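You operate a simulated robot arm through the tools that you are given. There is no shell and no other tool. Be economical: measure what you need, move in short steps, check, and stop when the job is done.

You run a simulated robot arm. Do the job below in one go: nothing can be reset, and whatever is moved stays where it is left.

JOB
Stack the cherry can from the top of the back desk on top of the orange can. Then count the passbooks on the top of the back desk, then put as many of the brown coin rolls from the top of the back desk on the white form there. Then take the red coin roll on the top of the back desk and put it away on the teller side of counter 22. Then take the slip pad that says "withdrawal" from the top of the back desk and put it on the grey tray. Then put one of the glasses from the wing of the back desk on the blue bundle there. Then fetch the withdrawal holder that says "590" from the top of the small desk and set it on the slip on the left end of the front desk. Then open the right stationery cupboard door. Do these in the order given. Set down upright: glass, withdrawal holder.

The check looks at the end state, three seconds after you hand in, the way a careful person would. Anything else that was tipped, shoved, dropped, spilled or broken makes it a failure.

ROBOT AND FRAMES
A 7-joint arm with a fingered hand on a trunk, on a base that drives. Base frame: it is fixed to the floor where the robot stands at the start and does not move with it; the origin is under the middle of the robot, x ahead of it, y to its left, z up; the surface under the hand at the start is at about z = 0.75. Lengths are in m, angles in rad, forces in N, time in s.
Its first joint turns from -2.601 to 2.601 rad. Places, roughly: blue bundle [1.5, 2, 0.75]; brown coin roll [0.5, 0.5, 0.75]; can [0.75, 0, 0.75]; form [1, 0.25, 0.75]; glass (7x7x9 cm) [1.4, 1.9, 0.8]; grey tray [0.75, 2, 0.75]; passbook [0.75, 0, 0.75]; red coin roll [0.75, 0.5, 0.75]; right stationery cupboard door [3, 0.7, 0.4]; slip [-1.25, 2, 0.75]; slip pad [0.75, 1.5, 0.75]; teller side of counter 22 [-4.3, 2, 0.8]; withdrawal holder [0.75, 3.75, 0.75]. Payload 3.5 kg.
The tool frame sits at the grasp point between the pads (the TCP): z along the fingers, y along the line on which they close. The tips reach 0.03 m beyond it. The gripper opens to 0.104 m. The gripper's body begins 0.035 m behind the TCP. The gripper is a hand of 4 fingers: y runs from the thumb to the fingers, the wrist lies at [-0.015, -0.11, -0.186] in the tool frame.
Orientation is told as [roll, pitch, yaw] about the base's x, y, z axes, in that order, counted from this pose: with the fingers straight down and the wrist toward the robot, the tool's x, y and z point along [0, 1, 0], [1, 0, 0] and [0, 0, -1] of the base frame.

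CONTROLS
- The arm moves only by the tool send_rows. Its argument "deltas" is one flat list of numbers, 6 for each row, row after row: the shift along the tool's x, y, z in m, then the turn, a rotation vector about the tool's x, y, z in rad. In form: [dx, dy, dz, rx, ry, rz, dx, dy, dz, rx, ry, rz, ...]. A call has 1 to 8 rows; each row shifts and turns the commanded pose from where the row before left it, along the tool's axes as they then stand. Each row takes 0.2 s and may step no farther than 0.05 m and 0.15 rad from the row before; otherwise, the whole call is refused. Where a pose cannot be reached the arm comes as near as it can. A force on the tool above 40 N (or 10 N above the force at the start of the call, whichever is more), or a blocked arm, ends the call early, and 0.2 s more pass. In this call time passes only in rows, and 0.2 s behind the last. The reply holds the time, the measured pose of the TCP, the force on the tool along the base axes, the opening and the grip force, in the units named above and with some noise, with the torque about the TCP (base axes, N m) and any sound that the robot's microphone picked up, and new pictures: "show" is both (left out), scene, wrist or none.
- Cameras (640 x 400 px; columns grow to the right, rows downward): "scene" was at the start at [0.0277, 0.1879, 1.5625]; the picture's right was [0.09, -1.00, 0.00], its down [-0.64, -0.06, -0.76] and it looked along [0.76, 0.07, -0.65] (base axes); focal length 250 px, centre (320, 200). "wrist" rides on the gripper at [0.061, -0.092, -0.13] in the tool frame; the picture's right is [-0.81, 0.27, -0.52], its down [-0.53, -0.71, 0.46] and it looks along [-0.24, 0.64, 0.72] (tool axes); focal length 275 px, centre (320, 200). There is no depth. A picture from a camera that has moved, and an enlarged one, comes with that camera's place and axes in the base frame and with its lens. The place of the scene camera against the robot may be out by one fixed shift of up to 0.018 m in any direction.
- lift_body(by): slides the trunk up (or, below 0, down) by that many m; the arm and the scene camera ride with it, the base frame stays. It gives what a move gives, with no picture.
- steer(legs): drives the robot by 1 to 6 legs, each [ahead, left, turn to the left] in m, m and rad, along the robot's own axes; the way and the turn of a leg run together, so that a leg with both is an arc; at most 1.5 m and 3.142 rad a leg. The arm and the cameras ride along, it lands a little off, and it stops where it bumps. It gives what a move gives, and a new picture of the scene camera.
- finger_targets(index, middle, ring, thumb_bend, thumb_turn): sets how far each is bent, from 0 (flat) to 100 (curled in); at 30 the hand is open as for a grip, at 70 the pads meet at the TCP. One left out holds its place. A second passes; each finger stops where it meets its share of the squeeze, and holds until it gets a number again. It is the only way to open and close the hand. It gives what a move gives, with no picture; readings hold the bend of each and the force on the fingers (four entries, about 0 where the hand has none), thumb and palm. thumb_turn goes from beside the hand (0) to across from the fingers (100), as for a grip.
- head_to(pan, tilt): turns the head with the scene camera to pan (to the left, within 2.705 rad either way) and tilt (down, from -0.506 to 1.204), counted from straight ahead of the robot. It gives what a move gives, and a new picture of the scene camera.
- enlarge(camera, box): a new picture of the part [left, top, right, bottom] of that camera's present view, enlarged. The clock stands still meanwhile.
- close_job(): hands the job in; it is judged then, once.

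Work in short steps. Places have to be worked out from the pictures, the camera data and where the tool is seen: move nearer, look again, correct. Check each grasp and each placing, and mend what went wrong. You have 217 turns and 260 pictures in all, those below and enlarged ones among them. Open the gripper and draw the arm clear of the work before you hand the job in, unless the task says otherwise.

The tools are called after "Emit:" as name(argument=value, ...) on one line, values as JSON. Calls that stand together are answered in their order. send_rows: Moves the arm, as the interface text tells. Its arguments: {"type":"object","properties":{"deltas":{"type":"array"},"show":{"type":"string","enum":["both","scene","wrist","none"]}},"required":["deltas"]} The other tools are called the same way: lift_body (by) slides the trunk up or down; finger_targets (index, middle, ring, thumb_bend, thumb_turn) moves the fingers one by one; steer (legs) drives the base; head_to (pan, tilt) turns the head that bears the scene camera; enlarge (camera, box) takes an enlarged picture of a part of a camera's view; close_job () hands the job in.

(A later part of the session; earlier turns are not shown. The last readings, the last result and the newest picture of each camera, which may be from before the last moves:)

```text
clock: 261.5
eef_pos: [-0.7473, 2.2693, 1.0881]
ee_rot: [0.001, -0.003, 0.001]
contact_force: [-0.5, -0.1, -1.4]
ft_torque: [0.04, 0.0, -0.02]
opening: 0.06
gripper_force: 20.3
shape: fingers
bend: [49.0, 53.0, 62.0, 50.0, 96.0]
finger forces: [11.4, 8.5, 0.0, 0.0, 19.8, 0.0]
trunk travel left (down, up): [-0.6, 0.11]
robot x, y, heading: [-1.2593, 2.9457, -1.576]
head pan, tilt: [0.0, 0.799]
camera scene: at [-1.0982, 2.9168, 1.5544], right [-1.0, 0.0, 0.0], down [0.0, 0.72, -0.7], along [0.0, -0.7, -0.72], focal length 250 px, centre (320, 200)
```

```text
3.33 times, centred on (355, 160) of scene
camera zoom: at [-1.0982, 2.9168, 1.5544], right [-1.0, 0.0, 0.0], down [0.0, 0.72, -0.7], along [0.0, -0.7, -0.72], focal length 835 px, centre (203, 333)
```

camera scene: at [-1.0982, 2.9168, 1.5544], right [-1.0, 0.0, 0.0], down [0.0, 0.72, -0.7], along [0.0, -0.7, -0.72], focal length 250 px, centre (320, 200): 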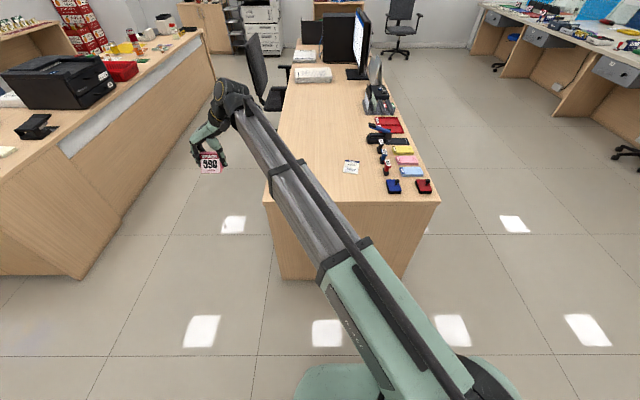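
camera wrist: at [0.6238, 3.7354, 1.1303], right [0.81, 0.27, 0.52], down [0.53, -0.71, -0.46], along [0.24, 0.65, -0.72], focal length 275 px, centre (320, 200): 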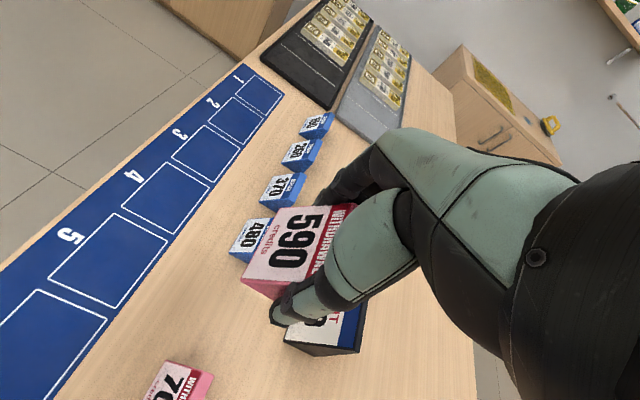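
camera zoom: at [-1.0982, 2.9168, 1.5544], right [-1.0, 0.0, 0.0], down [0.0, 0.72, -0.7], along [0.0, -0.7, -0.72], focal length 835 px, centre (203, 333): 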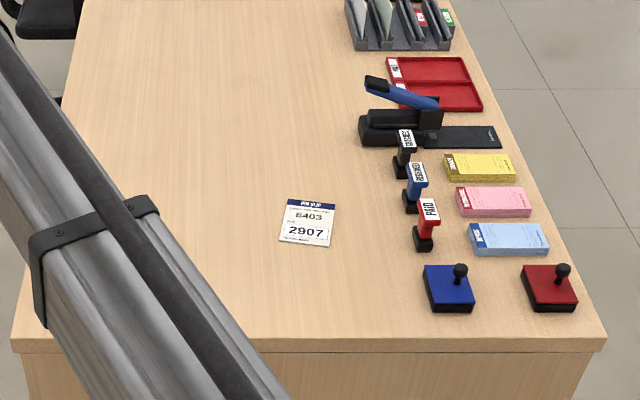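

The slip (6403/2907) lies at about (-1.266, 1.889), roughly 7 cm square. I drive ahead 0.3 and right 0.4 so the holder can be placed facing the robot side without over-turning the wrist.

Emit:
steer(legs=[[0.3, -0.4, 0]])

Emit:
enlarge(camera="wrist", box=[0, 0, 640, 400])

```text
clock: 264.4
eef_pos: [-1.1523, 1.9733, 1.0875]
ee_rot: [0.001, -0.001, -0.012]
contact_force: [-0.4, 0.2, -0.6]
ft_torque: [-0.02, -0.03, -0.02]
opening: 0.0599
gripper_force: 19.8
shape: fingers
bend: [49.0, 53.0, 62.0, 50.0, 96.0]
finger forces: [11.3, 8.5, 0.1, 0.0, 19.8, 0.0]
trunk travel left (down, up): [-0.6, 0.11]
robot x, y, heading: [-1.6533, 2.6502, -1.579]
head pan, tilt: [0.0, 0.799]
camera scene: at [-1.4967, 2.6235, 1.5544], right [-1.0, 0.01, 0.0], down [0.01, 0.72, -0.7], along [-0.01, -0.7, -0.72], focal length 250 px, centre (320, 200)
```

scene: 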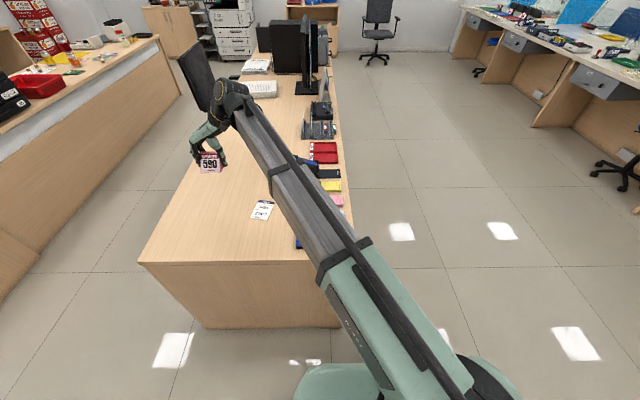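

```text
1.00 times, centred on (320, 200) of wrist (not enlarged: the box is as wide or as high as the picture)
camera zoom: at [-1.2445, 2.0347, 1.219], right [0.27, -0.81, 0.52], down [-0.72, -0.52, -0.46], along [0.64, -0.25, -0.72], focal length 275 px, centre (320, 200)
```

zoom: 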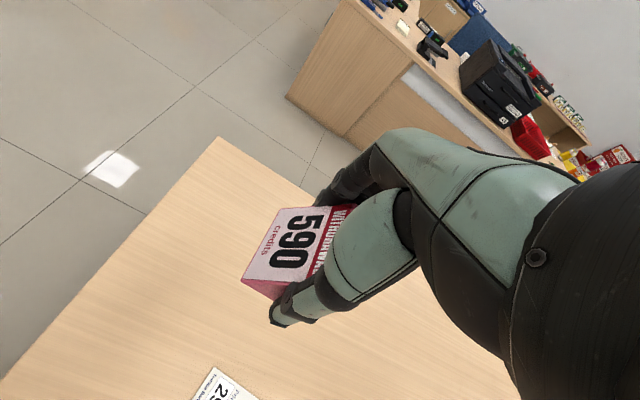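

I move part of the way and lower to view the slip with the wrist camera.

Emit:
send_rows(deltas=[0, -0.035, 0.03, 0, 0, 0, 0, -0.035, 0.03, 0, 0, 0, 0, 0, 0.03, 0, 0, 0], show="both")

Emit:
enlarge(camera="scene", box=[190, 120, 330, 240])

```text
clock: 265.2
eef_pos: [-1.2217, 1.9715, 0.9977]
ee_rot: [0.001, -0.001, -0.01]
contact_force: [0.9, -0.3, -0.7]
ft_torque: [-0.01, 0.01, -0.01]
opening: 0.06
gripper_force: 19.8
shape: fingers
bend: [49.0, 53.0, 62.0, 50.0, 96.0]
finger forces: [11.4, 8.5, 0.0, 0.1, 19.8, 0.0]
trunk travel left (down, up): [-0.6, 0.11]
robot x, y, heading: [-1.6535, 2.6532, -1.587]
head pan, tilt: [0.0, 0.799]
camera scene: at [-1.4963, 2.6236, 1.5544], right [-1.0, 0.01, 0.0], down [0.01, 0.72, -0.7], along [-0.01, -0.7, -0.72], focal length 250 px, centre (320, 200)
camera wrist: at [-1.3137, 2.0342, 1.1294], right [0.27, -0.81, 0.52], down [-0.72, -0.52, -0.46], along [0.64, -0.25, -0.72], focal length 275 px, centre (320, 200)
```

scene: 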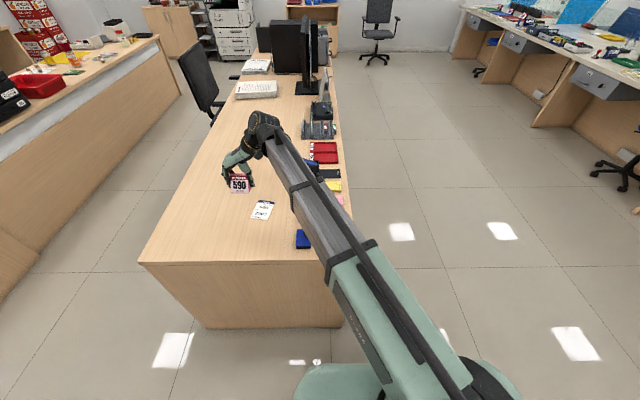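
wrist: 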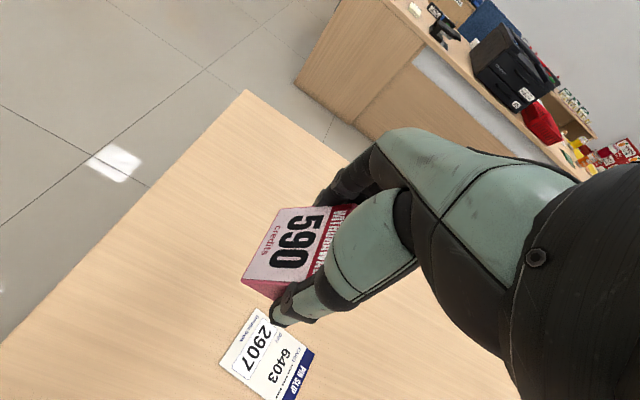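

```text
3.33 times, centred on (260, 180) of scene
camera zoom: at [-1.4963, 2.6236, 1.5544], right [-1.0, 0.01, 0.0], down [0.01, 0.72, -0.7], along [-0.01, -0.7, -0.72], focal length 835 px, centre (520, 267)
```

zoom: 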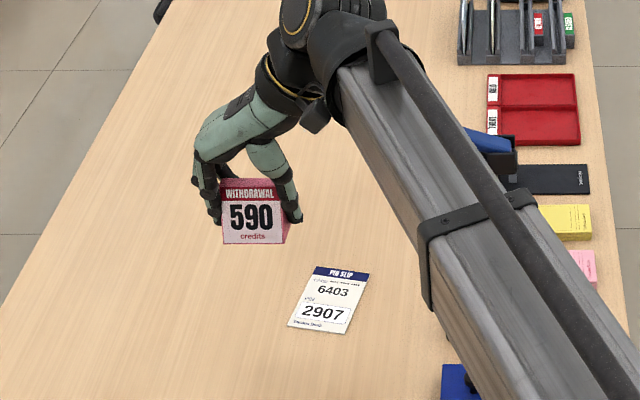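

Slip centre ≈(-1.249, 1.892), about 7 × 10 cm, rotated -0.16 rad. I align the yaw, move over it and lower partway.

Emit:
send_rows(deltas=[0, 0, 0, 0, 0, 0.148, -0.045, -0.007, 0, 0, 0, 0, -0.045, -0.007, 0, 0, 0, 0, 0, 0, 0.04, 0, 0, 0, 0, 0, 0.04, 0, 0, 0, 0, 0, 0.04, 0, 0, 0], show="both")

Emit:
enlarge(camera="scene", box=[215, 150, 315, 240])

Emit:
enlarge(camera="wrist", box=[180, 180, 420, 380])

```text
clock: 266.6
eef_pos: [-1.2504, 1.8896, 0.8766]
ee_rot: [0.002, 0.001, -0.159]
contact_force: [0.2, -0.2, -0.1]
ft_torque: [0.02, 0.04, 0.02]
opening: 0.06
gripper_force: 19.5
shape: fingers
bend: [49.0, 53.0, 62.0, 50.0, 96.0]
finger forces: [11.2, 8.4, 0.0, 0.1, 19.6, 0.0]
trunk travel left (down, up): [-0.6, 0.11]
robot x, y, heading: [-1.6555, 2.6517, -1.586]
head pan, tilt: [0.0, 0.799]
camera scene: at [-1.4964, 2.6235, 1.5544], right [-1.0, 0.01, 0.0], down [0.01, 0.72, -0.7], along [-0.01, -0.7, -0.72], focal length 250 px, centre (320, 200)
camera wrist: at [-1.3322, 1.9633, 1.0083], right [0.14, -0.84, 0.52], down [-0.79, -0.41, -0.46], along [0.6, -0.34, -0.72], focal length 275 px, centre (320, 200)
```

scene: 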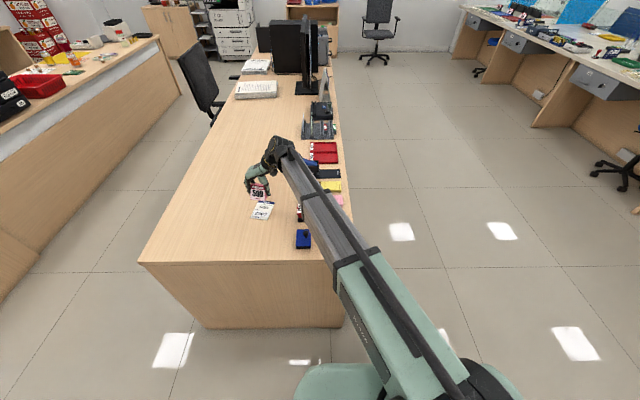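
wrist: 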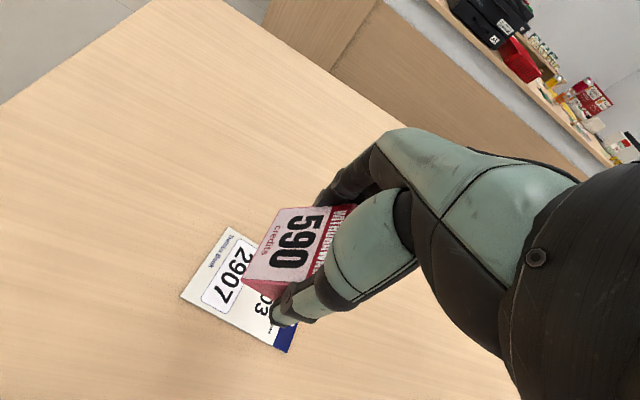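

```text
4.44 times, centred on (265, 195) of scene
camera zoom: at [-1.4964, 2.6235, 1.5544], right [-1.0, 0.01, 0.0], down [0.01, 0.72, -0.7], along [-0.01, -0.7, -0.72], focal length 1113 px, centre (564, 222)
```

zoom: 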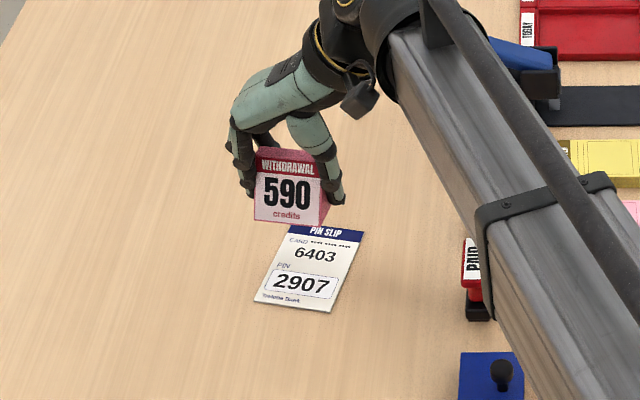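

```text
2.00 times, centred on (300, 280) of wrist
camera zoom: at [-1.3322, 1.9633, 1.0083], right [0.14, -0.84, 0.52], down [-0.79, -0.41, -0.46], along [0.6, -0.34, -0.72], focal length 551 px, centre (360, 40)
```

zoom: 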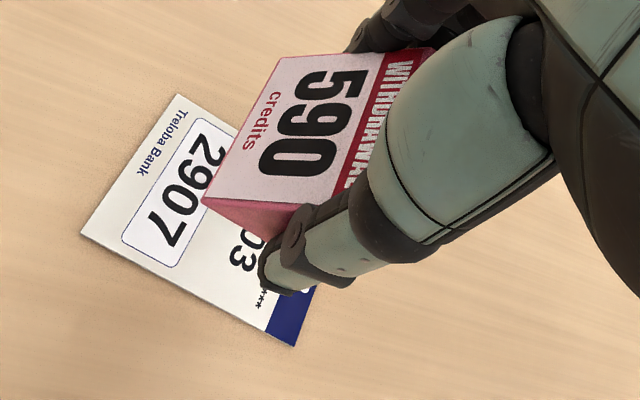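

Slip centre confirmed at (-1.249, 1.891). I nudge 5 mm and lower to near contact.

Emit:
send_rows(deltas=[-0.005, 0.0005, 0.035, 0, 0, 0, 0, 0, 0.035, 0, 0, 0], show="wrist")

Emit:
enlarge(camera="scene", box=[215, 150, 315, 240])

Emit:
send_rows(deltas=[0, 0, 0.01, 0, 0, 0], show="none")

```text
clock: 267.2
eef_pos: [-1.2513, 1.8808, 0.806]
ee_rot: [0.003, -0.003, -0.16]
contact_force: [0.9, -0.5, 0.0]
ft_torque: [0.01, 0.0, 0.02]
opening: 0.0598
gripper_force: 19.3
shape: fingers
bend: [49.0, 53.0, 62.0, 50.0, 96.0]
finger forces: [11.3, 8.5, 0.0, 0.0, 19.6, 0.0]
trunk travel left (down, up): [-0.6, 0.11]
robot x, y, heading: [-1.6551, 2.6516, -1.586]
head pan, tilt: [0.0, 0.799]
camera wrist: at [-1.3319, 1.9569, 0.9383], right [0.14, -0.84, 0.52], down [-0.79, -0.41, -0.46], along [0.6, -0.34, -0.72], focal length 275 px, centre (320, 200)
```

wrist: 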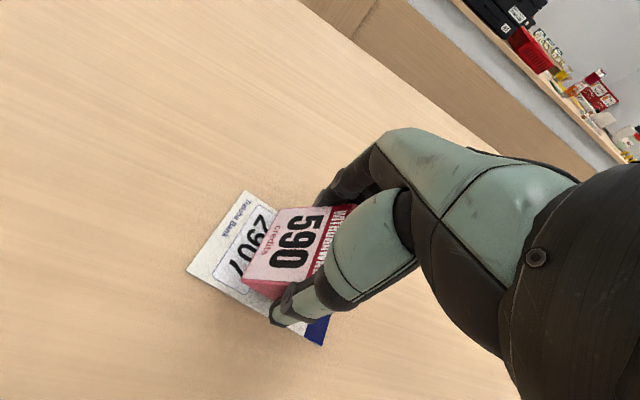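

```text
4.44 times, centred on (265, 195) of scene
camera zoom: at [-1.4963, 2.6234, 1.5544], right [-1.0, 0.01, 0.0], down [0.01, 0.72, -0.7], along [-0.01, -0.7, -0.72], focal length 1113 px, centre (564, 222)
```

zoom: 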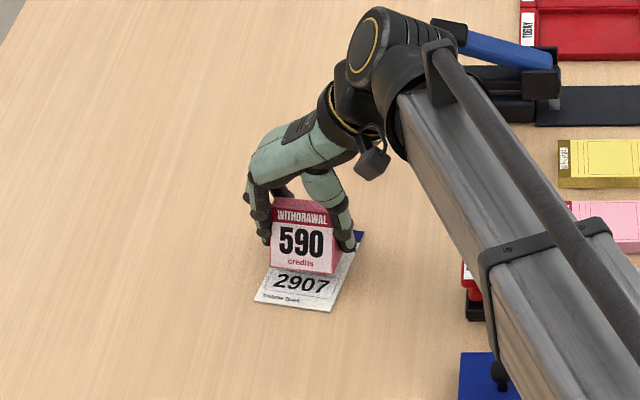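

```text
clock: 267.6
eef_pos: [-1.251, 1.8828, 0.7966]
ee_rot: [0.001, 0.003, -0.158]
contact_force: [0.4, 0.4, -0.6]
ft_torque: [-0.01, 0.0, 0.04]
opening: 0.0598
gripper_force: 19.2
shape: fingers
bend: [49.0, 53.0, 62.0, 50.0, 96.0]
finger forces: [11.2, 8.5, 0.0, 0.1, 19.6, 0.1]
trunk travel left (down, up): [-0.6, 0.11]
robot x, y, heading: [-1.6525, 2.6525, -1.581]
head pan, tilt: [0.0, 0.799]
```

Well centred on the slip. Final small steps to contact.

Emit:
send_rows(deltas=[0, 0, 0.0025, 0, 0, 0], show="none")

Emit:
send_rows(deltas=[0, 0, 0.0025, 0, 0, 0], show="none")

Emit:
send_rows(deltas=[0, 0, 0.002, 0, 0, 0], show="none")

```text
clock: 268.0
eef_pos: [-1.25, 1.8826, 0.7939]
ee_rot: [0.003, 0.001, -0.157]
contact_force: [-0.5, -0.2, -0.5]
ft_torque: [-0.01, 0.01, -0.02]
opening: 0.06
gripper_force: 19.2
shape: fingers
bend: [49.0, 53.0, 62.0, 50.0, 96.0]
finger forces: [11.2, 8.4, 0.0, 0.1, 19.6, 0.1]
trunk travel left (down, up): [-0.6, 0.11]
robot x, y, heading: [-1.6553, 2.6514, -1.583]
head pan, tilt: [0.0, 0.799]
```

```text
clock: 268.4
eef_pos: [-1.2507, 1.8839, 0.7919]
ee_rot: [0.001, -0.002, -0.157]
contact_force: [0.3, 0.0, 0.4]
ft_torque: [-0.02, -0.05, -0.01]
opening: 0.0599
gripper_force: 19.6
shape: fingers
bend: [49.0, 53.0, 62.0, 50.0, 96.0]
finger forces: [11.3, 8.5, 0.0, 0.0, 19.9, 0.0]
trunk travel left (down, up): [-0.6, 0.11]
robot x, y, heading: [-1.6489, 2.6531, -1.586]
head pan, tilt: [0.0, 0.799]
```

```text
clock: 268.8
eef_pos: [-1.2491, 1.8821, 0.7915]
ee_rot: [0.001, -0.002, -0.159]
contact_force: [-1.1, 1.3, 6.0]
ft_torque: [-0.04, -0.16, -0.01]
opening: 0.0599
gripper_force: 20.0
shape: fingers
bend: [49.0, 53.0, 62.0, 50.0, 96.0]
finger forces: [10.9, 8.7, 0.0, 0.0, 21.0, 0.0]
trunk travel left (down, up): [-0.6, 0.11]
robot x, y, heading: [-1.656, 2.6518, -1.584]
head pan, tilt: [0.0, 0.799]
```

Contact. I open the hand and rise.

Emit:
finger_targets(index=34, middle=34, ring=34, thumb_bend=34)

Emit:
send_rows(deltas=[0, 0, -0.02, 0, 0, 0, 0, 0, -0.03, 0, 0, 0, 0, 0, -0.045, 0, 0, 0, 0, 0, -0.045, 0, 0, 0, 0, 0, -0.045, 0, 0, 0, 0, 0, -0.045, 0, 0, 0], show="both")

Emit:
enlarge(camera="scene", box=[215, 150, 315, 240])

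```text
clock: 269.8
eef_pos: [-1.2505, 1.8824, 0.7907]
ee_rot: [0.002, 0.0, -0.157]
contact_force: [-0.1, 0.2, 0.1]
ft_torque: [0.01, -0.02, 0.02]
opening: 0.0929
gripper_force: 0.1
shape: fingers
bend: [34.0, 34.0, 34.0, 34.0, 97.0]
finger forces: [0.0, 0.1, 0.0, 0.0, 0.0, 0.1]
trunk travel left (down, up): [-0.6, 0.11]
robot x, y, heading: [-1.6559, 2.653, -1.584]
head pan, tilt: [0.0, 0.799]
```

```text
clock: 271.2
eef_pos: [-1.2515, 1.8819, 1.0183]
ee_rot: [0.004, 0.001, -0.157]
contact_force: [0.8, 0.2, 0.4]
ft_torque: [-0.01, 0.0, 0.0]
opening: 0.0927
gripper_force: 0.0
shape: fingers
bend: [34.0, 34.0, 34.0, 34.0, 97.0]
finger forces: [0.1, 0.1, 0.1, 0.0, 0.0, 0.0]
trunk travel left (down, up): [-0.6, 0.11]
robot x, y, heading: [-1.6548, 2.6527, -1.588]
head pan, tilt: [0.0, 0.799]
camera scene: at [-1.4966, 2.624, 1.5543], right [-1.0, 0.01, 0.0], down [0.01, 0.72, -0.7], along [-0.01, -0.7, -0.72], focal length 250 px, centre (320, 200)
camera wrist: at [-1.3338, 1.957, 1.1512], right [0.14, -0.84, 0.52], down [-0.79, -0.41, -0.46], along [0.6, -0.34, -0.72], focal length 275 px, centre (320, 200)
```

scene: 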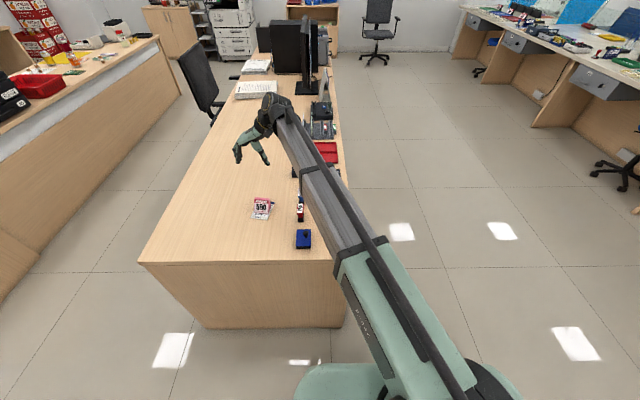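
wrist: 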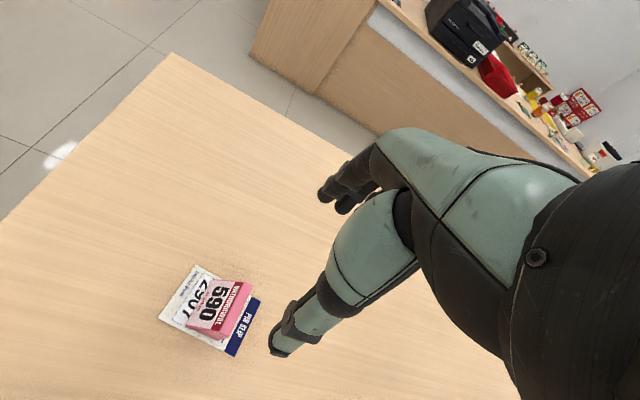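

```text
4.44 times, centred on (265, 195) of scene
camera zoom: at [-1.4966, 2.624, 1.5543], right [-1.0, 0.01, 0.0], down [0.01, 0.72, -0.7], along [-0.01, -0.7, -0.72], focal length 1113 px, centre (564, 222)
```

zoom: 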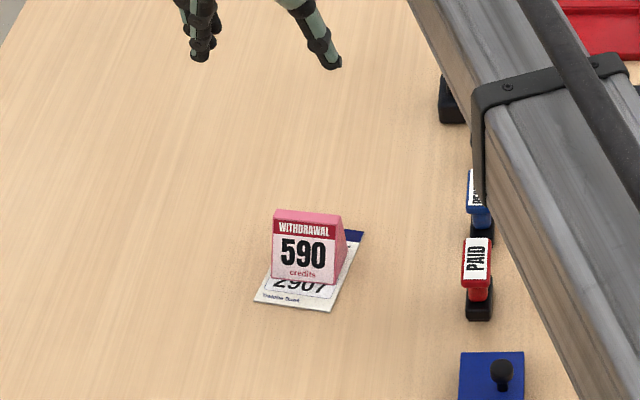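

The holder stands on the slip. Now I retract the arm, and drive to the aisle by the wall cupboards.

Emit:
send_rows(deltas=[0.035, -0.025, -0.02, 0, 0, 0, 0.035, -0.025, -0.02, 0, 0, 0, 0.035, -0.025, -0.02, 0, 0, 0, 0.035, -0.025, -0.02, 0, 0, 0, 0, 0, 0, 0, 0, 0.15, 0, 0, 0, 0, 0, 0.15, 0, 0, 0, 0, 0, 0.15, 0, 0, 0, 0, 0, 0.15], show="none")

Emit:
steer(legs=[[0, 1.5, 0], [0, 1.5, 0.0], [0, 0.65, 0]])

Emit:
head_to(pan=0.3, tilt=0.5)

```text
clock: 273.0
eef_pos: [-1.3267, 2.036, 1.1003]
ee_rot: [0.004, 0.0, -0.759]
contact_force: [-0.6, -0.3, 0.2]
ft_torque: [0.0, -0.02, -0.03]
opening: 0.0931
gripper_force: 0.1
shape: fingers
bend: [34.0, 34.0, 34.0, 34.0, 97.0]
finger forces: [0.0, 0.0, 0.0, 0.0, 0.1, 0.1]
trunk travel left (down, up): [-0.6, 0.11]
robot x, y, heading: [-1.6565, 2.6475, -1.586]
head pan, tilt: [0.0, 0.799]
```

```text
clock: 290.8
eef_pos: [2.2842, 1.8017, 1.101]
ee_rot: [0.003, 0.0, -0.817]
contact_force: [-0.1, -0.1, -0.6]
ft_torque: [-0.01, 0.04, -0.01]
opening: 0.093
gripper_force: 0.1
shape: fingers
bend: [34.0, 34.0, 34.0, 34.0, 97.0]
finger forces: [0.0, 0.0, 0.0, 0.0, 0.1, 0.0]
trunk travel left (down, up): [-0.6, 0.11]
robot x, y, heading: [1.9961, 2.4387, -1.647]
head pan, tilt: [0.0, 0.799]
camera scene: at [2.1507, 2.3987, 1.5543], right [-1.0, 0.08, 0.0], down [0.05, 0.71, -0.7], along [-0.05, -0.7, -0.72], focal length 250 px, centre (320, 200)
```

scene: 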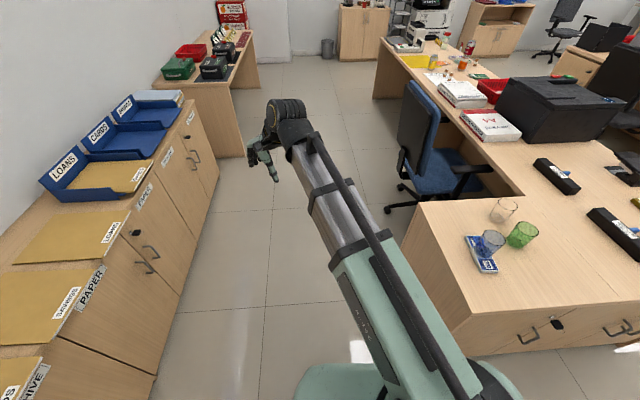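

```text
clock: 291.6
eef_pos: [2.2831, 1.801, 1.1007]
ee_rot: [0.001, -0.001, -0.818]
contact_force: [-0.3, -0.6, 0.2]
ft_torque: [-0.03, 0.01, 0.01]
opening: 0.0931
gripper_force: 0.2
shape: fingers
bend: [34.0, 34.0, 34.0, 34.0, 97.0]
finger forces: [0.0, 0.0, 0.1, 0.0, 0.0, 0.0]
trunk travel left (down, up): [-0.6, 0.11]
robot x, y, heading: [1.9922, 2.4366, -1.647]
head pan, tilt: [0.3, 0.499]
camera scene: at [2.1766, 2.3905, 1.5803], right [-0.97, -0.22, 0.0], down [-0.11, 0.47, -0.88], along [0.2, -0.86, -0.48], focal length 250 px, centre (320, 200)
```

scene: 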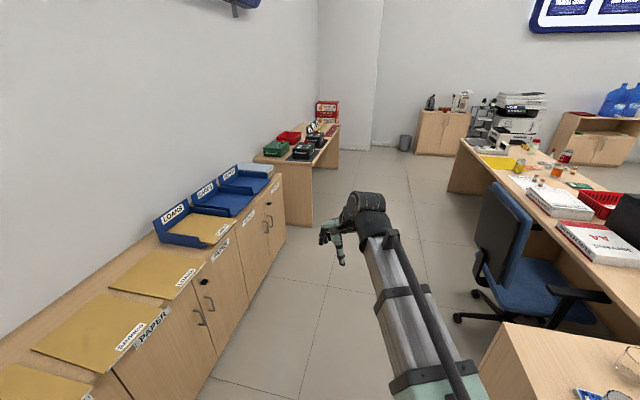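

I read the cupboard labels.

Emit:
enlarge(camera="scene", box=[130, 160, 300, 300])

Emit:
head_to(pan=0.9, tilt=0.6)

```text
2.86 times, centred on (215, 230) of scene
camera zoom: at [2.1766, 2.3905, 1.5803], right [-0.97, -0.22, 0.0], down [-0.11, 0.47, -0.88], along [0.2, -0.86, -0.48], focal length 715 px, centre (620, 114)
```

zoom: 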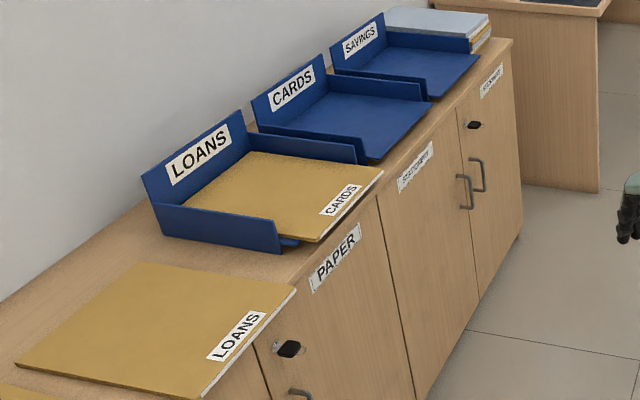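

```text
clock: 292.6
eef_pos: [2.2833, 1.8014, 1.0999]
ee_rot: [0.002, 0.0, -0.82]
contact_force: [-0.6, -0.4, 0.0]
ft_torque: [-0.03, -0.02, 0.01]
opening: 0.0929
gripper_force: 0.1
shape: fingers
bend: [34.0, 34.0, 34.0, 34.0, 97.0]
finger forces: [0.0, 0.0, 0.1, 0.0, 0.0, 0.0]
trunk travel left (down, up): [-0.6, 0.11]
robot x, y, heading: [1.998, 2.4379, -1.642]
head pan, tilt: [0.901, 0.6]
camera scene: at [2.2213, 2.4191, 1.5712], right [-0.68, -0.73, 0.0], down [-0.41, 0.38, -0.83], along [0.61, -0.56, -0.56], focal length 250 px, centre (320, 200)
```

scene: 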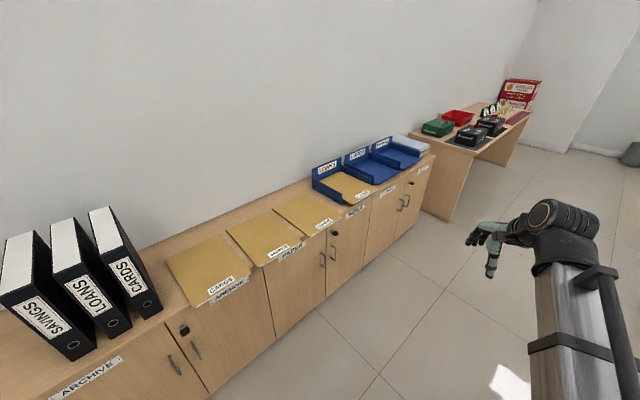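

The last cupboard (y≈0.5–1.2) is STATIONERY; its right door spans y≈0.5–0.86, front plane x≈2.97, handle near y≈0.83, z≈0.48. I turn to face it and drive down the aisle.

Emit:
steer(legs=[[0, 0, 1.642], [0.15, 0, 0], [0, -1.35, 0]])

Emit:
head_to(pan=-0.1, tilt=0.75)

```text
clock: 304.2
eef_pos: [2.769, 1.4455, 1.1012]
ee_rot: [0.001, -0.001, 0.839]
contact_force: [-0.6, 1.1, -0.7]
ft_torque: [0.0, -0.03, 0.03]
opening: 0.0926
gripper_force: 0.0
shape: fingers
bend: [34.0, 34.0, 34.0, 34.0, 97.0]
finger forces: [0.0, 0.1, 0.0, 0.0, 0.0, 0.0]
trunk travel left (down, up): [-0.6, 0.11]
robot x, y, heading: [2.1606, 1.099, 0.009]
head pan, tilt: [0.901, 0.6]
camera scene: at [2.1582, 1.3521, 1.5713], right [0.79, -0.61, 0.0], down [-0.35, -0.45, -0.83], along [0.5, 0.65, -0.56], focal length 250 px, centre (320, 200)
```

scene: 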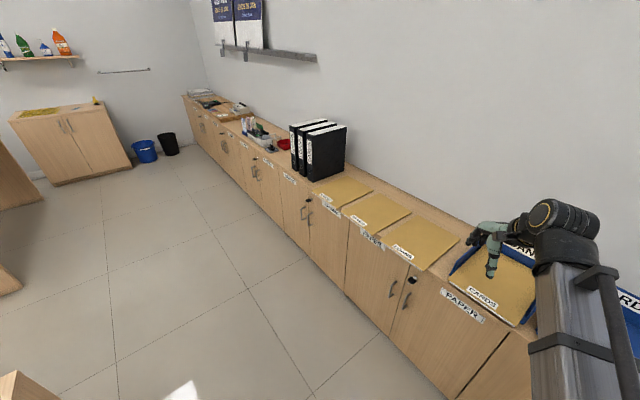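

```text
clock: 305.5
eef_pos: [2.7703, 1.4458, 1.1004]
ee_rot: [0.001, -0.001, 0.838]
contact_force: [-0.8, 0.3, -0.8]
ft_torque: [-0.01, -0.03, 0.02]
opening: 0.0928
gripper_force: 0.0
shape: fingers
bend: [34.0, 34.0, 34.0, 34.0, 97.0]
finger forces: [0.0, 0.1, 0.0, 0.0, 0.0, 0.0]
trunk travel left (down, up): [-0.6, 0.11]
robot x, y, heading: [2.1658, 1.1037, 0.01]
head pan, tilt: [-0.099, 0.75]
camera scene: at [2.1868, 1.2752, 1.5584], right [-0.09, -1.0, 0.0], down [-0.68, 0.06, -0.73], along [0.73, -0.06, -0.68], focal length 250 px, centre (320, 200)
```

scene: 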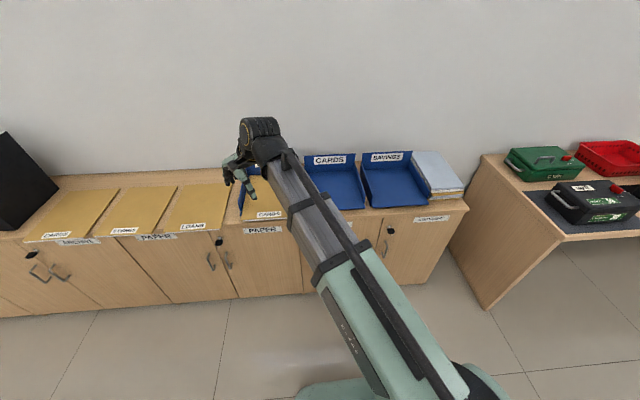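

I retract and start turning the hand to yaw -90° in free space.

Emit:
send_rows(deltas=[0.037, -0.033, 0, 0, 0, 0, 0.037, -0.033, 0, 0, 0, 0, 0.037, -0.033, 0, 0, 0, 0, 0, 0, 0, 0, 0, 0.15, 0, 0, 0, 0, 0, 0.15, 0, 0, 0, 0, 0, 0.15, 0, 0, 0, 0, 0, 0.15, 0, 0, 0, 0, 0, 0.15], show="none")

Emit:
send_rows(deltas=[0, 0, 0, 0, 0, 0.15, 0, 0, 0, 0, 0, 0.15, 0, 0, 0, 0, 0, 0.15, 0, 0, 0, 0, 0, 0.15, 0, 0, 0, 0, 0, 0.15, 0, 0, 0, 0, 0, 0.15, 0, 0, 0, 0, 0, 0.15, 0, 0, 0, 0, 0, 0.15], show="none")

Emit:
send_rows(deltas=[0, 0, 0, 0, 0, 0.15, 0, 0, 0, 0, 0, 0.15, 0, 0, 0, 0, 0, 0.15], show="both")

```text
clock: 307.3
eef_pos: [2.6223, 1.4467, 1.1014]
ee_rot: [0.002, 0.002, 0.088]
contact_force: [-0.1, 0.2, 0.4]
ft_torque: [-0.02, 0.02, 0.0]
opening: 0.0928
gripper_force: 0.0
shape: fingers
bend: [34.0, 34.0, 34.0, 34.0, 97.0]
finger forces: [0.0, 0.0, 0.1, 0.1, 0.1, 0.1]
trunk travel left (down, up): [-0.6, 0.11]
robot x, y, heading: [2.163, 1.1019, 0.014]
head pan, tilt: [-0.099, 0.75]
```

```text
clock: 309.1
eef_pos: [2.6394, 1.4402, 1.0803]
ee_rot: [0.01, 0.004, -1.103]
contact_force: [-0.3, -0.4, 0.7]
ft_torque: [0.03, -0.01, 0.02]
opening: 0.0931
gripper_force: 0.0
shape: fingers
bend: [34.0, 34.0, 34.0, 34.0, 97.0]
finger forces: [0.0, 0.0, 0.0, 0.0, 0.1, 0.1]
out of reach, approached as far as the arm can: row 8
trunk travel left (down, up): [-0.6, 0.11]
robot x, y, heading: [2.1644, 1.1022, 0.01]
head pan, tilt: [-0.099, 0.75]
```

```text
clock: 309.9
eef_pos: [2.701, 1.4024, 0.9749]
ee_rot: [0.018, 0.017, -1.544]
contact_force: [0.0, -0.3, 0.7]
ft_torque: [0.01, -0.01, 0.02]
opening: 0.0929
gripper_force: 0.0
shape: fingers
bend: [34.0, 34.0, 34.0, 34.0, 97.0]
finger forces: [0.0, 0.1, 0.1, 0.0, 0.0, 0.0]
out of reach, approached as far as the arm can: row 1, 2, 3
trunk travel left (down, up): [-0.6, 0.11]
robot x, y, heading: [2.1621, 1.1035, 0.017]
head pan, tilt: [-0.099, 0.75]
camera scene: at [2.1865, 1.2751, 1.5584], right [-0.09, -1.0, 0.0], down [-0.68, 0.06, -0.73], along [0.73, -0.06, -0.68], focal length 250 px, centre (320, 200)
camera wrist: at [2.7566, 1.494, 1.1086], right [-0.81, -0.3, 0.5], down [-0.54, 0.71, -0.45], along [-0.21, -0.64, -0.74], focal length 275 px, centre (320, 200)
```

scene: 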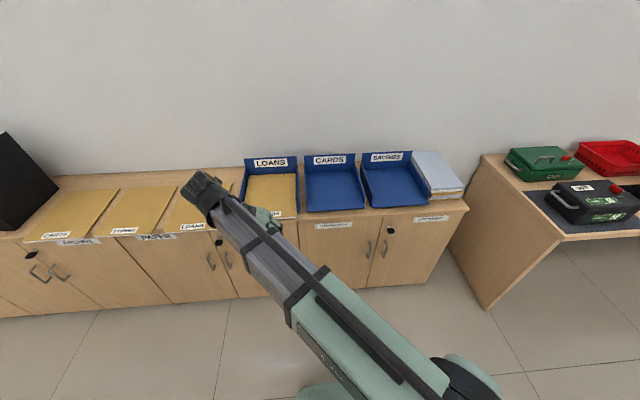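
wrist: 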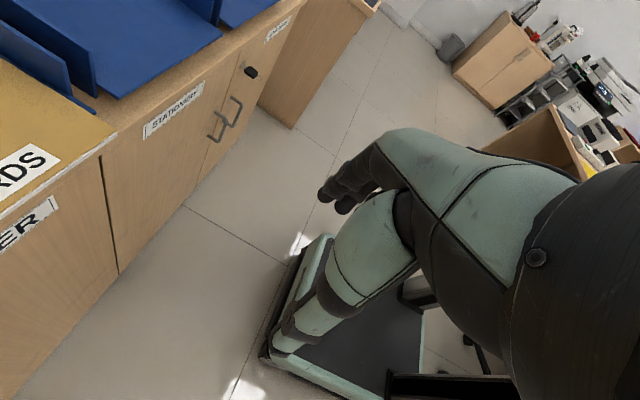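

I zoom on the handles from the scene camera.

Emit:
enlarge(camera="scene", box=[340, 200, 470, 300])

Emit:
enlarge(camera="wrist", box=[120, 20, 320, 200])

```text
4.00 times, centred on (405, 250) of scene
camera zoom: at [2.1865, 1.2751, 1.5584], right [-0.09, -1.0, 0.0], down [-0.68, 0.06, -0.73], along [0.73, -0.06, -0.68], focal length 1002 px, centre (-20, 0)
```

zoom: 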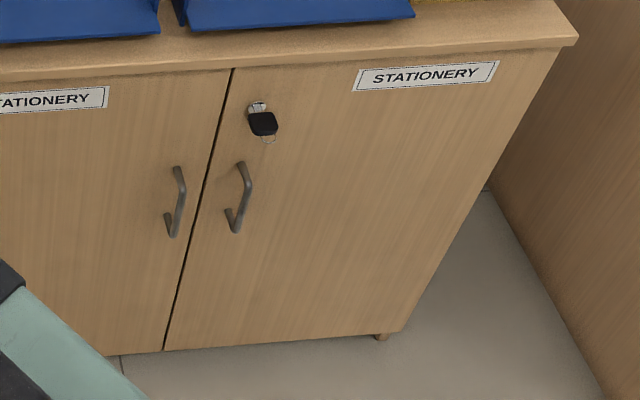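

```text
2.22 times, centred on (220, 110) of wrist
camera zoom: at [2.7566, 1.494, 1.1086], right [-0.81, -0.3, 0.5], down [-0.54, 0.71, -0.45], along [-0.21, -0.64, -0.74], focal length 612 px, centre (542, 400)
```

zoom: 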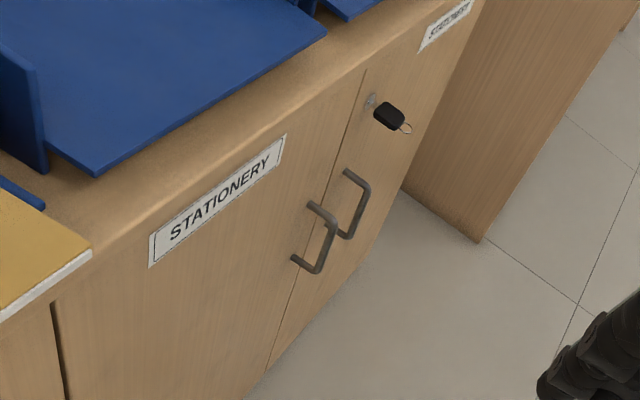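

Handle of the right door: vertical bar at y≈0.877, x≈2.915, z 0.45–0.55; door plane x≈2.945, seam y≈0.915, hinge y≈0.53. I back off a little and tip the hand to point forward.

Emit:
steer(legs=[[-0.15, 0, -0.012]])

Emit:
send_rows(deltas=[0, 0, 0, 0, 0.15, 0, 0, 0, 0, 0, 0.15, 0, 0, 0, 0, 0, 0.15, 0, 0, 0, 0, 0, 0.15, 0, 0, 0, 0, 0, 0.15, 0, 0, 0, 0, 0, 0.15, 0], show="none")

Emit:
send_rows(deltas=[0, 0, 0, 0, 0.15, 0, 0, 0, 0, 0, 0.15, 0, 0, 0, 0, 0, 0.15, 0, 0, 0, 0, 0, 0.15, 0, 0, 0, 0, 0, 0.07, 0], show="both")

```text
clock: 311.3
eef_pos: [2.5549, 1.3946, 0.9738]
ee_rot: [0.017, 0.015, -1.555]
contact_force: [0.3, -0.2, -0.4]
ft_torque: [0.01, -0.01, 0.01]
opening: 0.093
gripper_force: 0.1
shape: fingers
bend: [34.0, 34.0, 34.0, 34.0, 97.0]
finger forces: [0.1, 0.0, 0.0, 0.0, 0.0, 0.1]
trunk travel left (down, up): [-0.6, 0.11]
robot x, y, heading: [2.0135, 1.1013, -0.001]
head pan, tilt: [-0.099, 0.75]
camera scene: at [2.0394, 1.2736, 1.5584], right [-0.1, -1.0, 0.0], down [-0.68, 0.07, -0.73], along [0.73, -0.07, -0.68], focal length 250 px, centre (320, 200)
```

scene: 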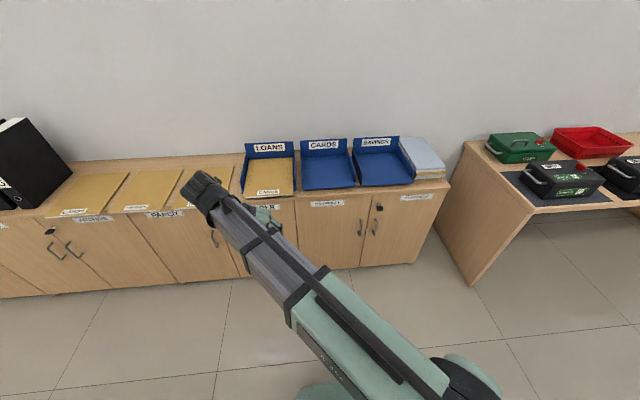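

```text
clock: 312.7
eef_pos: [2.5559, 1.3951, 0.9761]
ee_rot: [0.918, 0.017, -1.555]
contact_force: [0.3, -0.1, -0.3]
ft_torque: [0.0, -0.03, -0.02]
opening: 0.0928
gripper_force: 0.2
shape: fingers
bend: [34.0, 34.0, 34.0, 34.0, 97.0]
finger forces: [0.1, 0.1, 0.0, 0.1, 0.0, 0.1]
trunk travel left (down, up): [-0.6, 0.11]
robot x, y, heading: [2.0146, 1.1006, -0.003]
head pan, tilt: [-0.099, 0.75]
```

```text
clock: 313.9
eef_pos: [2.5765, 1.389, 1.0464]
ee_rot: [1.286, -0.009, -1.543]
contact_force: [0.2, 0.3, -1.3]
ft_torque: [0.03, 0.02, -0.03]
opening: 0.093
gripper_force: 0.1
shape: fingers
bend: [34.0, 34.0, 34.0, 34.0, 98.0]
finger forces: [0.0, 0.0, 0.0, 0.0, 0.0, 0.0]
out of reach, approached as far as the arm can: row 2, 3, 4, 5
trunk travel left (down, up): [-0.6, 0.11]
robot x, y, heading: [2.0127, 1.1019, 0.009]
head pan, tilt: [-0.099, 0.75]
camera scene: at [2.0402, 1.2735, 1.5584], right [-0.1, -1.0, 0.0], down [-0.68, 0.07, -0.73], along [0.73, -0.07, -0.68], focal length 250 px, centre (320, 200)
camera wrist: at [2.4647, 1.4784, 1.1417], right [-0.72, -0.3, -0.63], down [0.27, 0.72, -0.65], along [0.64, -0.63, -0.43], focal length 275 px, centre (320, 200)
```

scene: 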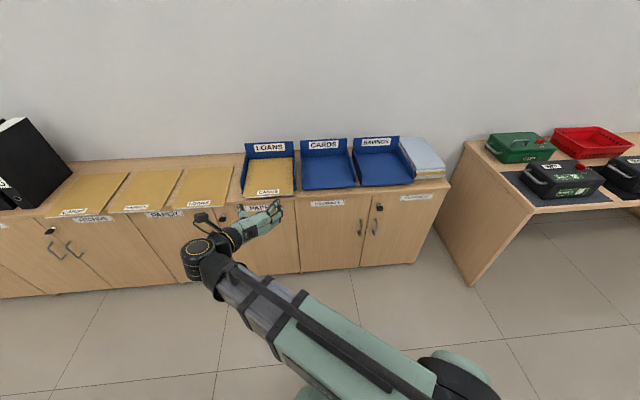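
wrist: 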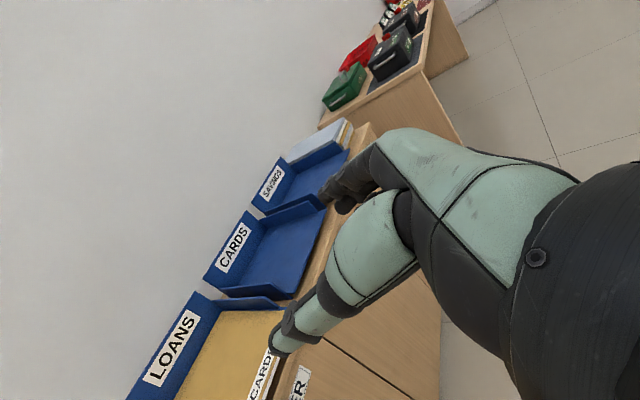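

The hand nearly points forward. I lower the trunk and move the hand right, into better reach.

Emit:
lift_body(by=-0.35)

Emit:
send_rows(deltas=[0, 0.045, 0, 0, 0, 0, 0, 0.045, 0, 0, 0, 0, 0, 0.045, 0, 0, 0, 0, 0, 0.045, 0, 0, 0, 0, 0, 0.045, 0, 0, 0, 0, 0, 0.045, 0, 0, 0, 0], show="both")

```text
clock: 317.3
eef_pos: [2.5759, 1.3893, 0.6965]
ee_rot: [1.285, -0.01, -1.543]
contact_force: [-0.1, 0.1, -0.1]
ft_torque: [-0.01, 0.03, 0.01]
opening: 0.0929
gripper_force: 0.0
shape: fingers
bend: [34.0, 34.0, 34.0, 34.0, 98.0]
finger forces: [0.0, 0.1, 0.0, 0.1, 0.0, 0.0]
trunk travel left (down, up): [-0.25, 0.46]
robot x, y, heading: [2.009, 1.1, -0.001]
head pan, tilt: [-0.099, 0.75]
```

```text
clock: 318.7
eef_pos: [2.629, 1.1434, 0.6914]
ee_rot: [1.287, -0.009, -1.545]
contact_force: [0.3, -0.4, -0.2]
ft_torque: [-0.03, -0.01, 0.0]
opening: 0.093
gripper_force: 0.0
shape: fingers
bend: [34.0, 34.0, 34.0, 34.0, 98.0]
finger forces: [0.1, 0.1, 0.0, 0.0, 0.1, 0.0]
out of reach, approached as far as the arm can: row 4, 5, 6
trunk travel left (down, up): [-0.25, 0.46]
robot x, y, heading: [2.0181, 1.1042, 0.004]
head pan, tilt: [-0.099, 0.75]
camera scene: at [2.0401, 1.2738, 1.2083], right [-0.1, -1.0, 0.0], down [-0.68, 0.07, -0.73], along [0.73, -0.07, -0.68], focal length 250 px, centre (320, 200)
camera wrist: at [2.5185, 1.233, 0.7875], right [-0.72, -0.3, -0.63], down [0.27, 0.71, -0.65], along [0.64, -0.63, -0.43], focal length 275 px, centre (320, 200)
```

scene: 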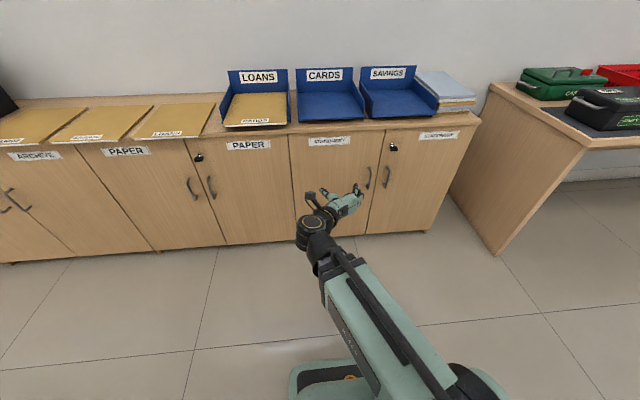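
wrist: 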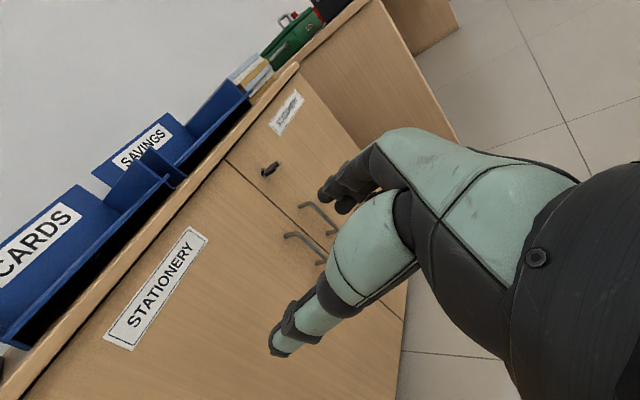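

Hand points forward, 16° down; good for the vertical bar. I lower the trunk further, narrow the opening, and move to a pre-grasp point in front of the handle.

Emit:
lift_body(by=-0.17)

Emit:
finger_targets(index=50, middle=50, ring=50, thumb_bend=50)

Emit:
send_rows(deltas=[0.0068, 0.038, 0.0233, 0, 0, 0, 0.0068, 0.038, 0.0233, 0, 0, 0, 0.0068, 0.038, 0.0233, 0, 0, 0, 0.0068, 0.038, 0.0233, 0, 0, 0, 0.0068, 0.038, 0.0233, 0, 0, 0, 0.0068, 0.038, 0.0233, 0, 0, 0], show="both")

```text
clock: 320.6
eef_pos: [2.6285, 1.1444, 0.5217]
ee_rot: [1.287, -0.009, -1.546]
contact_force: [-0.3, 0.4, 0.4]
ft_torque: [-0.03, 0.03, 0.0]
opening: 0.0931
gripper_force: 0.0
shape: fingers
bend: [34.0, 34.0, 34.0, 34.0, 98.0]
finger forces: [0.0, 0.0, 0.1, 0.1, 0.0, 0.0]
trunk travel left (down, up): [-0.08, 0.63]
robot x, y, heading: [2.0147, 1.1031, -0.001]
head pan, tilt: [-0.099, 0.75]
```

```text
clock: 321.6
eef_pos: [2.6288, 1.1427, 0.5229]
ee_rot: [1.286, -0.009, -1.544]
contact_force: [-0.1, 0.3, 0.3]
ft_torque: [0.04, -0.03, 0.01]
opening: 0.0527
gripper_force: 0.0
shape: fingers
bend: [50.0, 50.0, 50.0, 50.0, 98.0]
finger forces: [0.0, 0.1, 0.0, 0.0, 0.0, 0.1]
trunk travel left (down, up): [-0.08, 0.63]
robot x, y, heading: [2.0117, 1.1049, 0.001]
head pan, tilt: [-0.099, 0.75]
```

```text
clock: 323.0
eef_pos: [2.781, 0.9179, 0.522]
ee_rot: [1.286, -0.009, -1.545]
contact_force: [-0.9, -0.3, 0.1]
ft_torque: [0.0, 0.0, -0.02]
opening: 0.0526
gripper_force: 0.1
shape: fingers
bend: [50.0, 50.0, 50.0, 50.0, 98.0]
finger forces: [0.0, 0.1, 0.0, 0.1, 0.0, 0.0]
trunk travel left (down, up): [-0.08, 0.63]
robot x, y, heading: [2.0127, 1.1013, 0.002]
head pan, tilt: [-0.099, 0.75]
camera scene: at [2.0402, 1.2737, 1.0384], right [-0.1, -1.0, 0.0], down [-0.68, 0.07, -0.73], along [0.73, -0.07, -0.68], focal length 250 px, centre (320, 200)
camera wrist: at [2.6715, 1.0079, 0.6174], right [-0.72, -0.3, -0.63], down [0.27, 0.71, -0.65], along [0.64, -0.63, -0.43], focal length 275 px, centre (320, 200)
```

scene: 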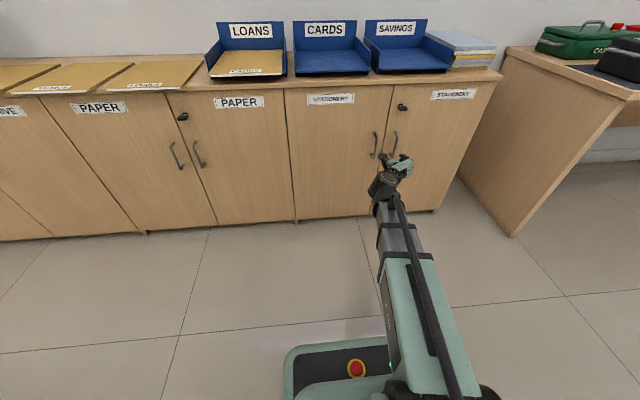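
wrist: 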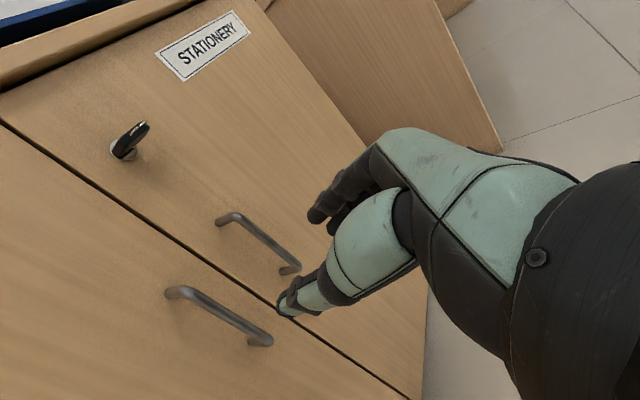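

Handle bar is at y≈0.868, z 0.447–0.535. I align laterally, then advance partway.

Emit:
send_rows(deltas=[0.001, 0.025, 0.01, 0, 0, 0, 0.001, 0.025, 0.01, 0, 0, 0, 0, 0, 0.03, 0, 0, 0], show="wrist")

Emit:
enlarge(camera="scene", box=[350, 110, 450, 210])

```text
clock: 323.8
eef_pos: [2.8306, 0.8688, 0.5117]
ee_rot: [1.286, -0.008, -1.544]
contact_force: [-0.4, -0.7, 0.1]
ft_torque: [0.01, 0.01, 0.04]
opening: 0.0525
gripper_force: 0.1
shape: fingers
bend: [50.0, 50.0, 50.0, 50.0, 98.0]
finger forces: [0.0, 0.1, 0.0, 0.0, 0.0, 0.1]
trunk travel left (down, up): [-0.08, 0.63]
robot x, y, heading: [2.0163, 1.1037, 0.005]
head pan, tilt: [-0.099, 0.75]
camera wrist: at [2.7203, 0.9591, 0.6074], right [-0.72, -0.3, -0.63], down [0.27, 0.71, -0.65], along [0.64, -0.63, -0.43], focal length 275 px, centre (320, 200)
```

wrist: 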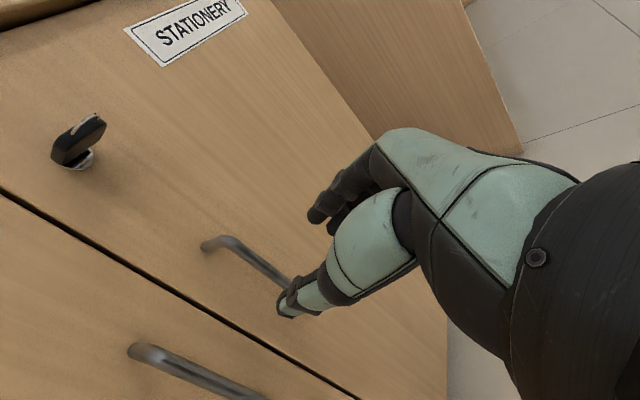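

```text
4.00 times, centred on (400, 160) of scene
camera zoom: at [2.0402, 1.2736, 1.0384], right [-0.1, -1.0, 0.0], down [-0.68, 0.07, -0.73], along [0.73, -0.07, -0.68], focal length 1002 px, centre (0, 360)
```

zoom: 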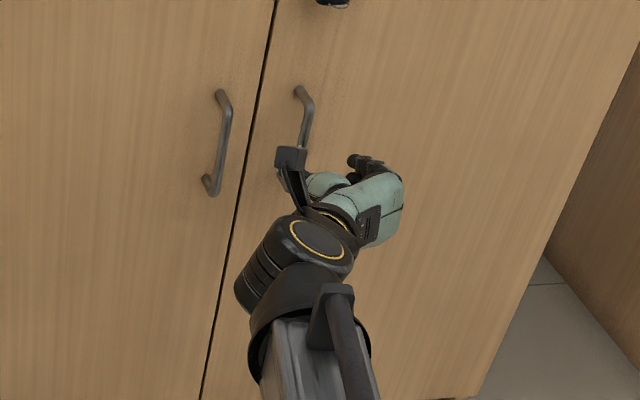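

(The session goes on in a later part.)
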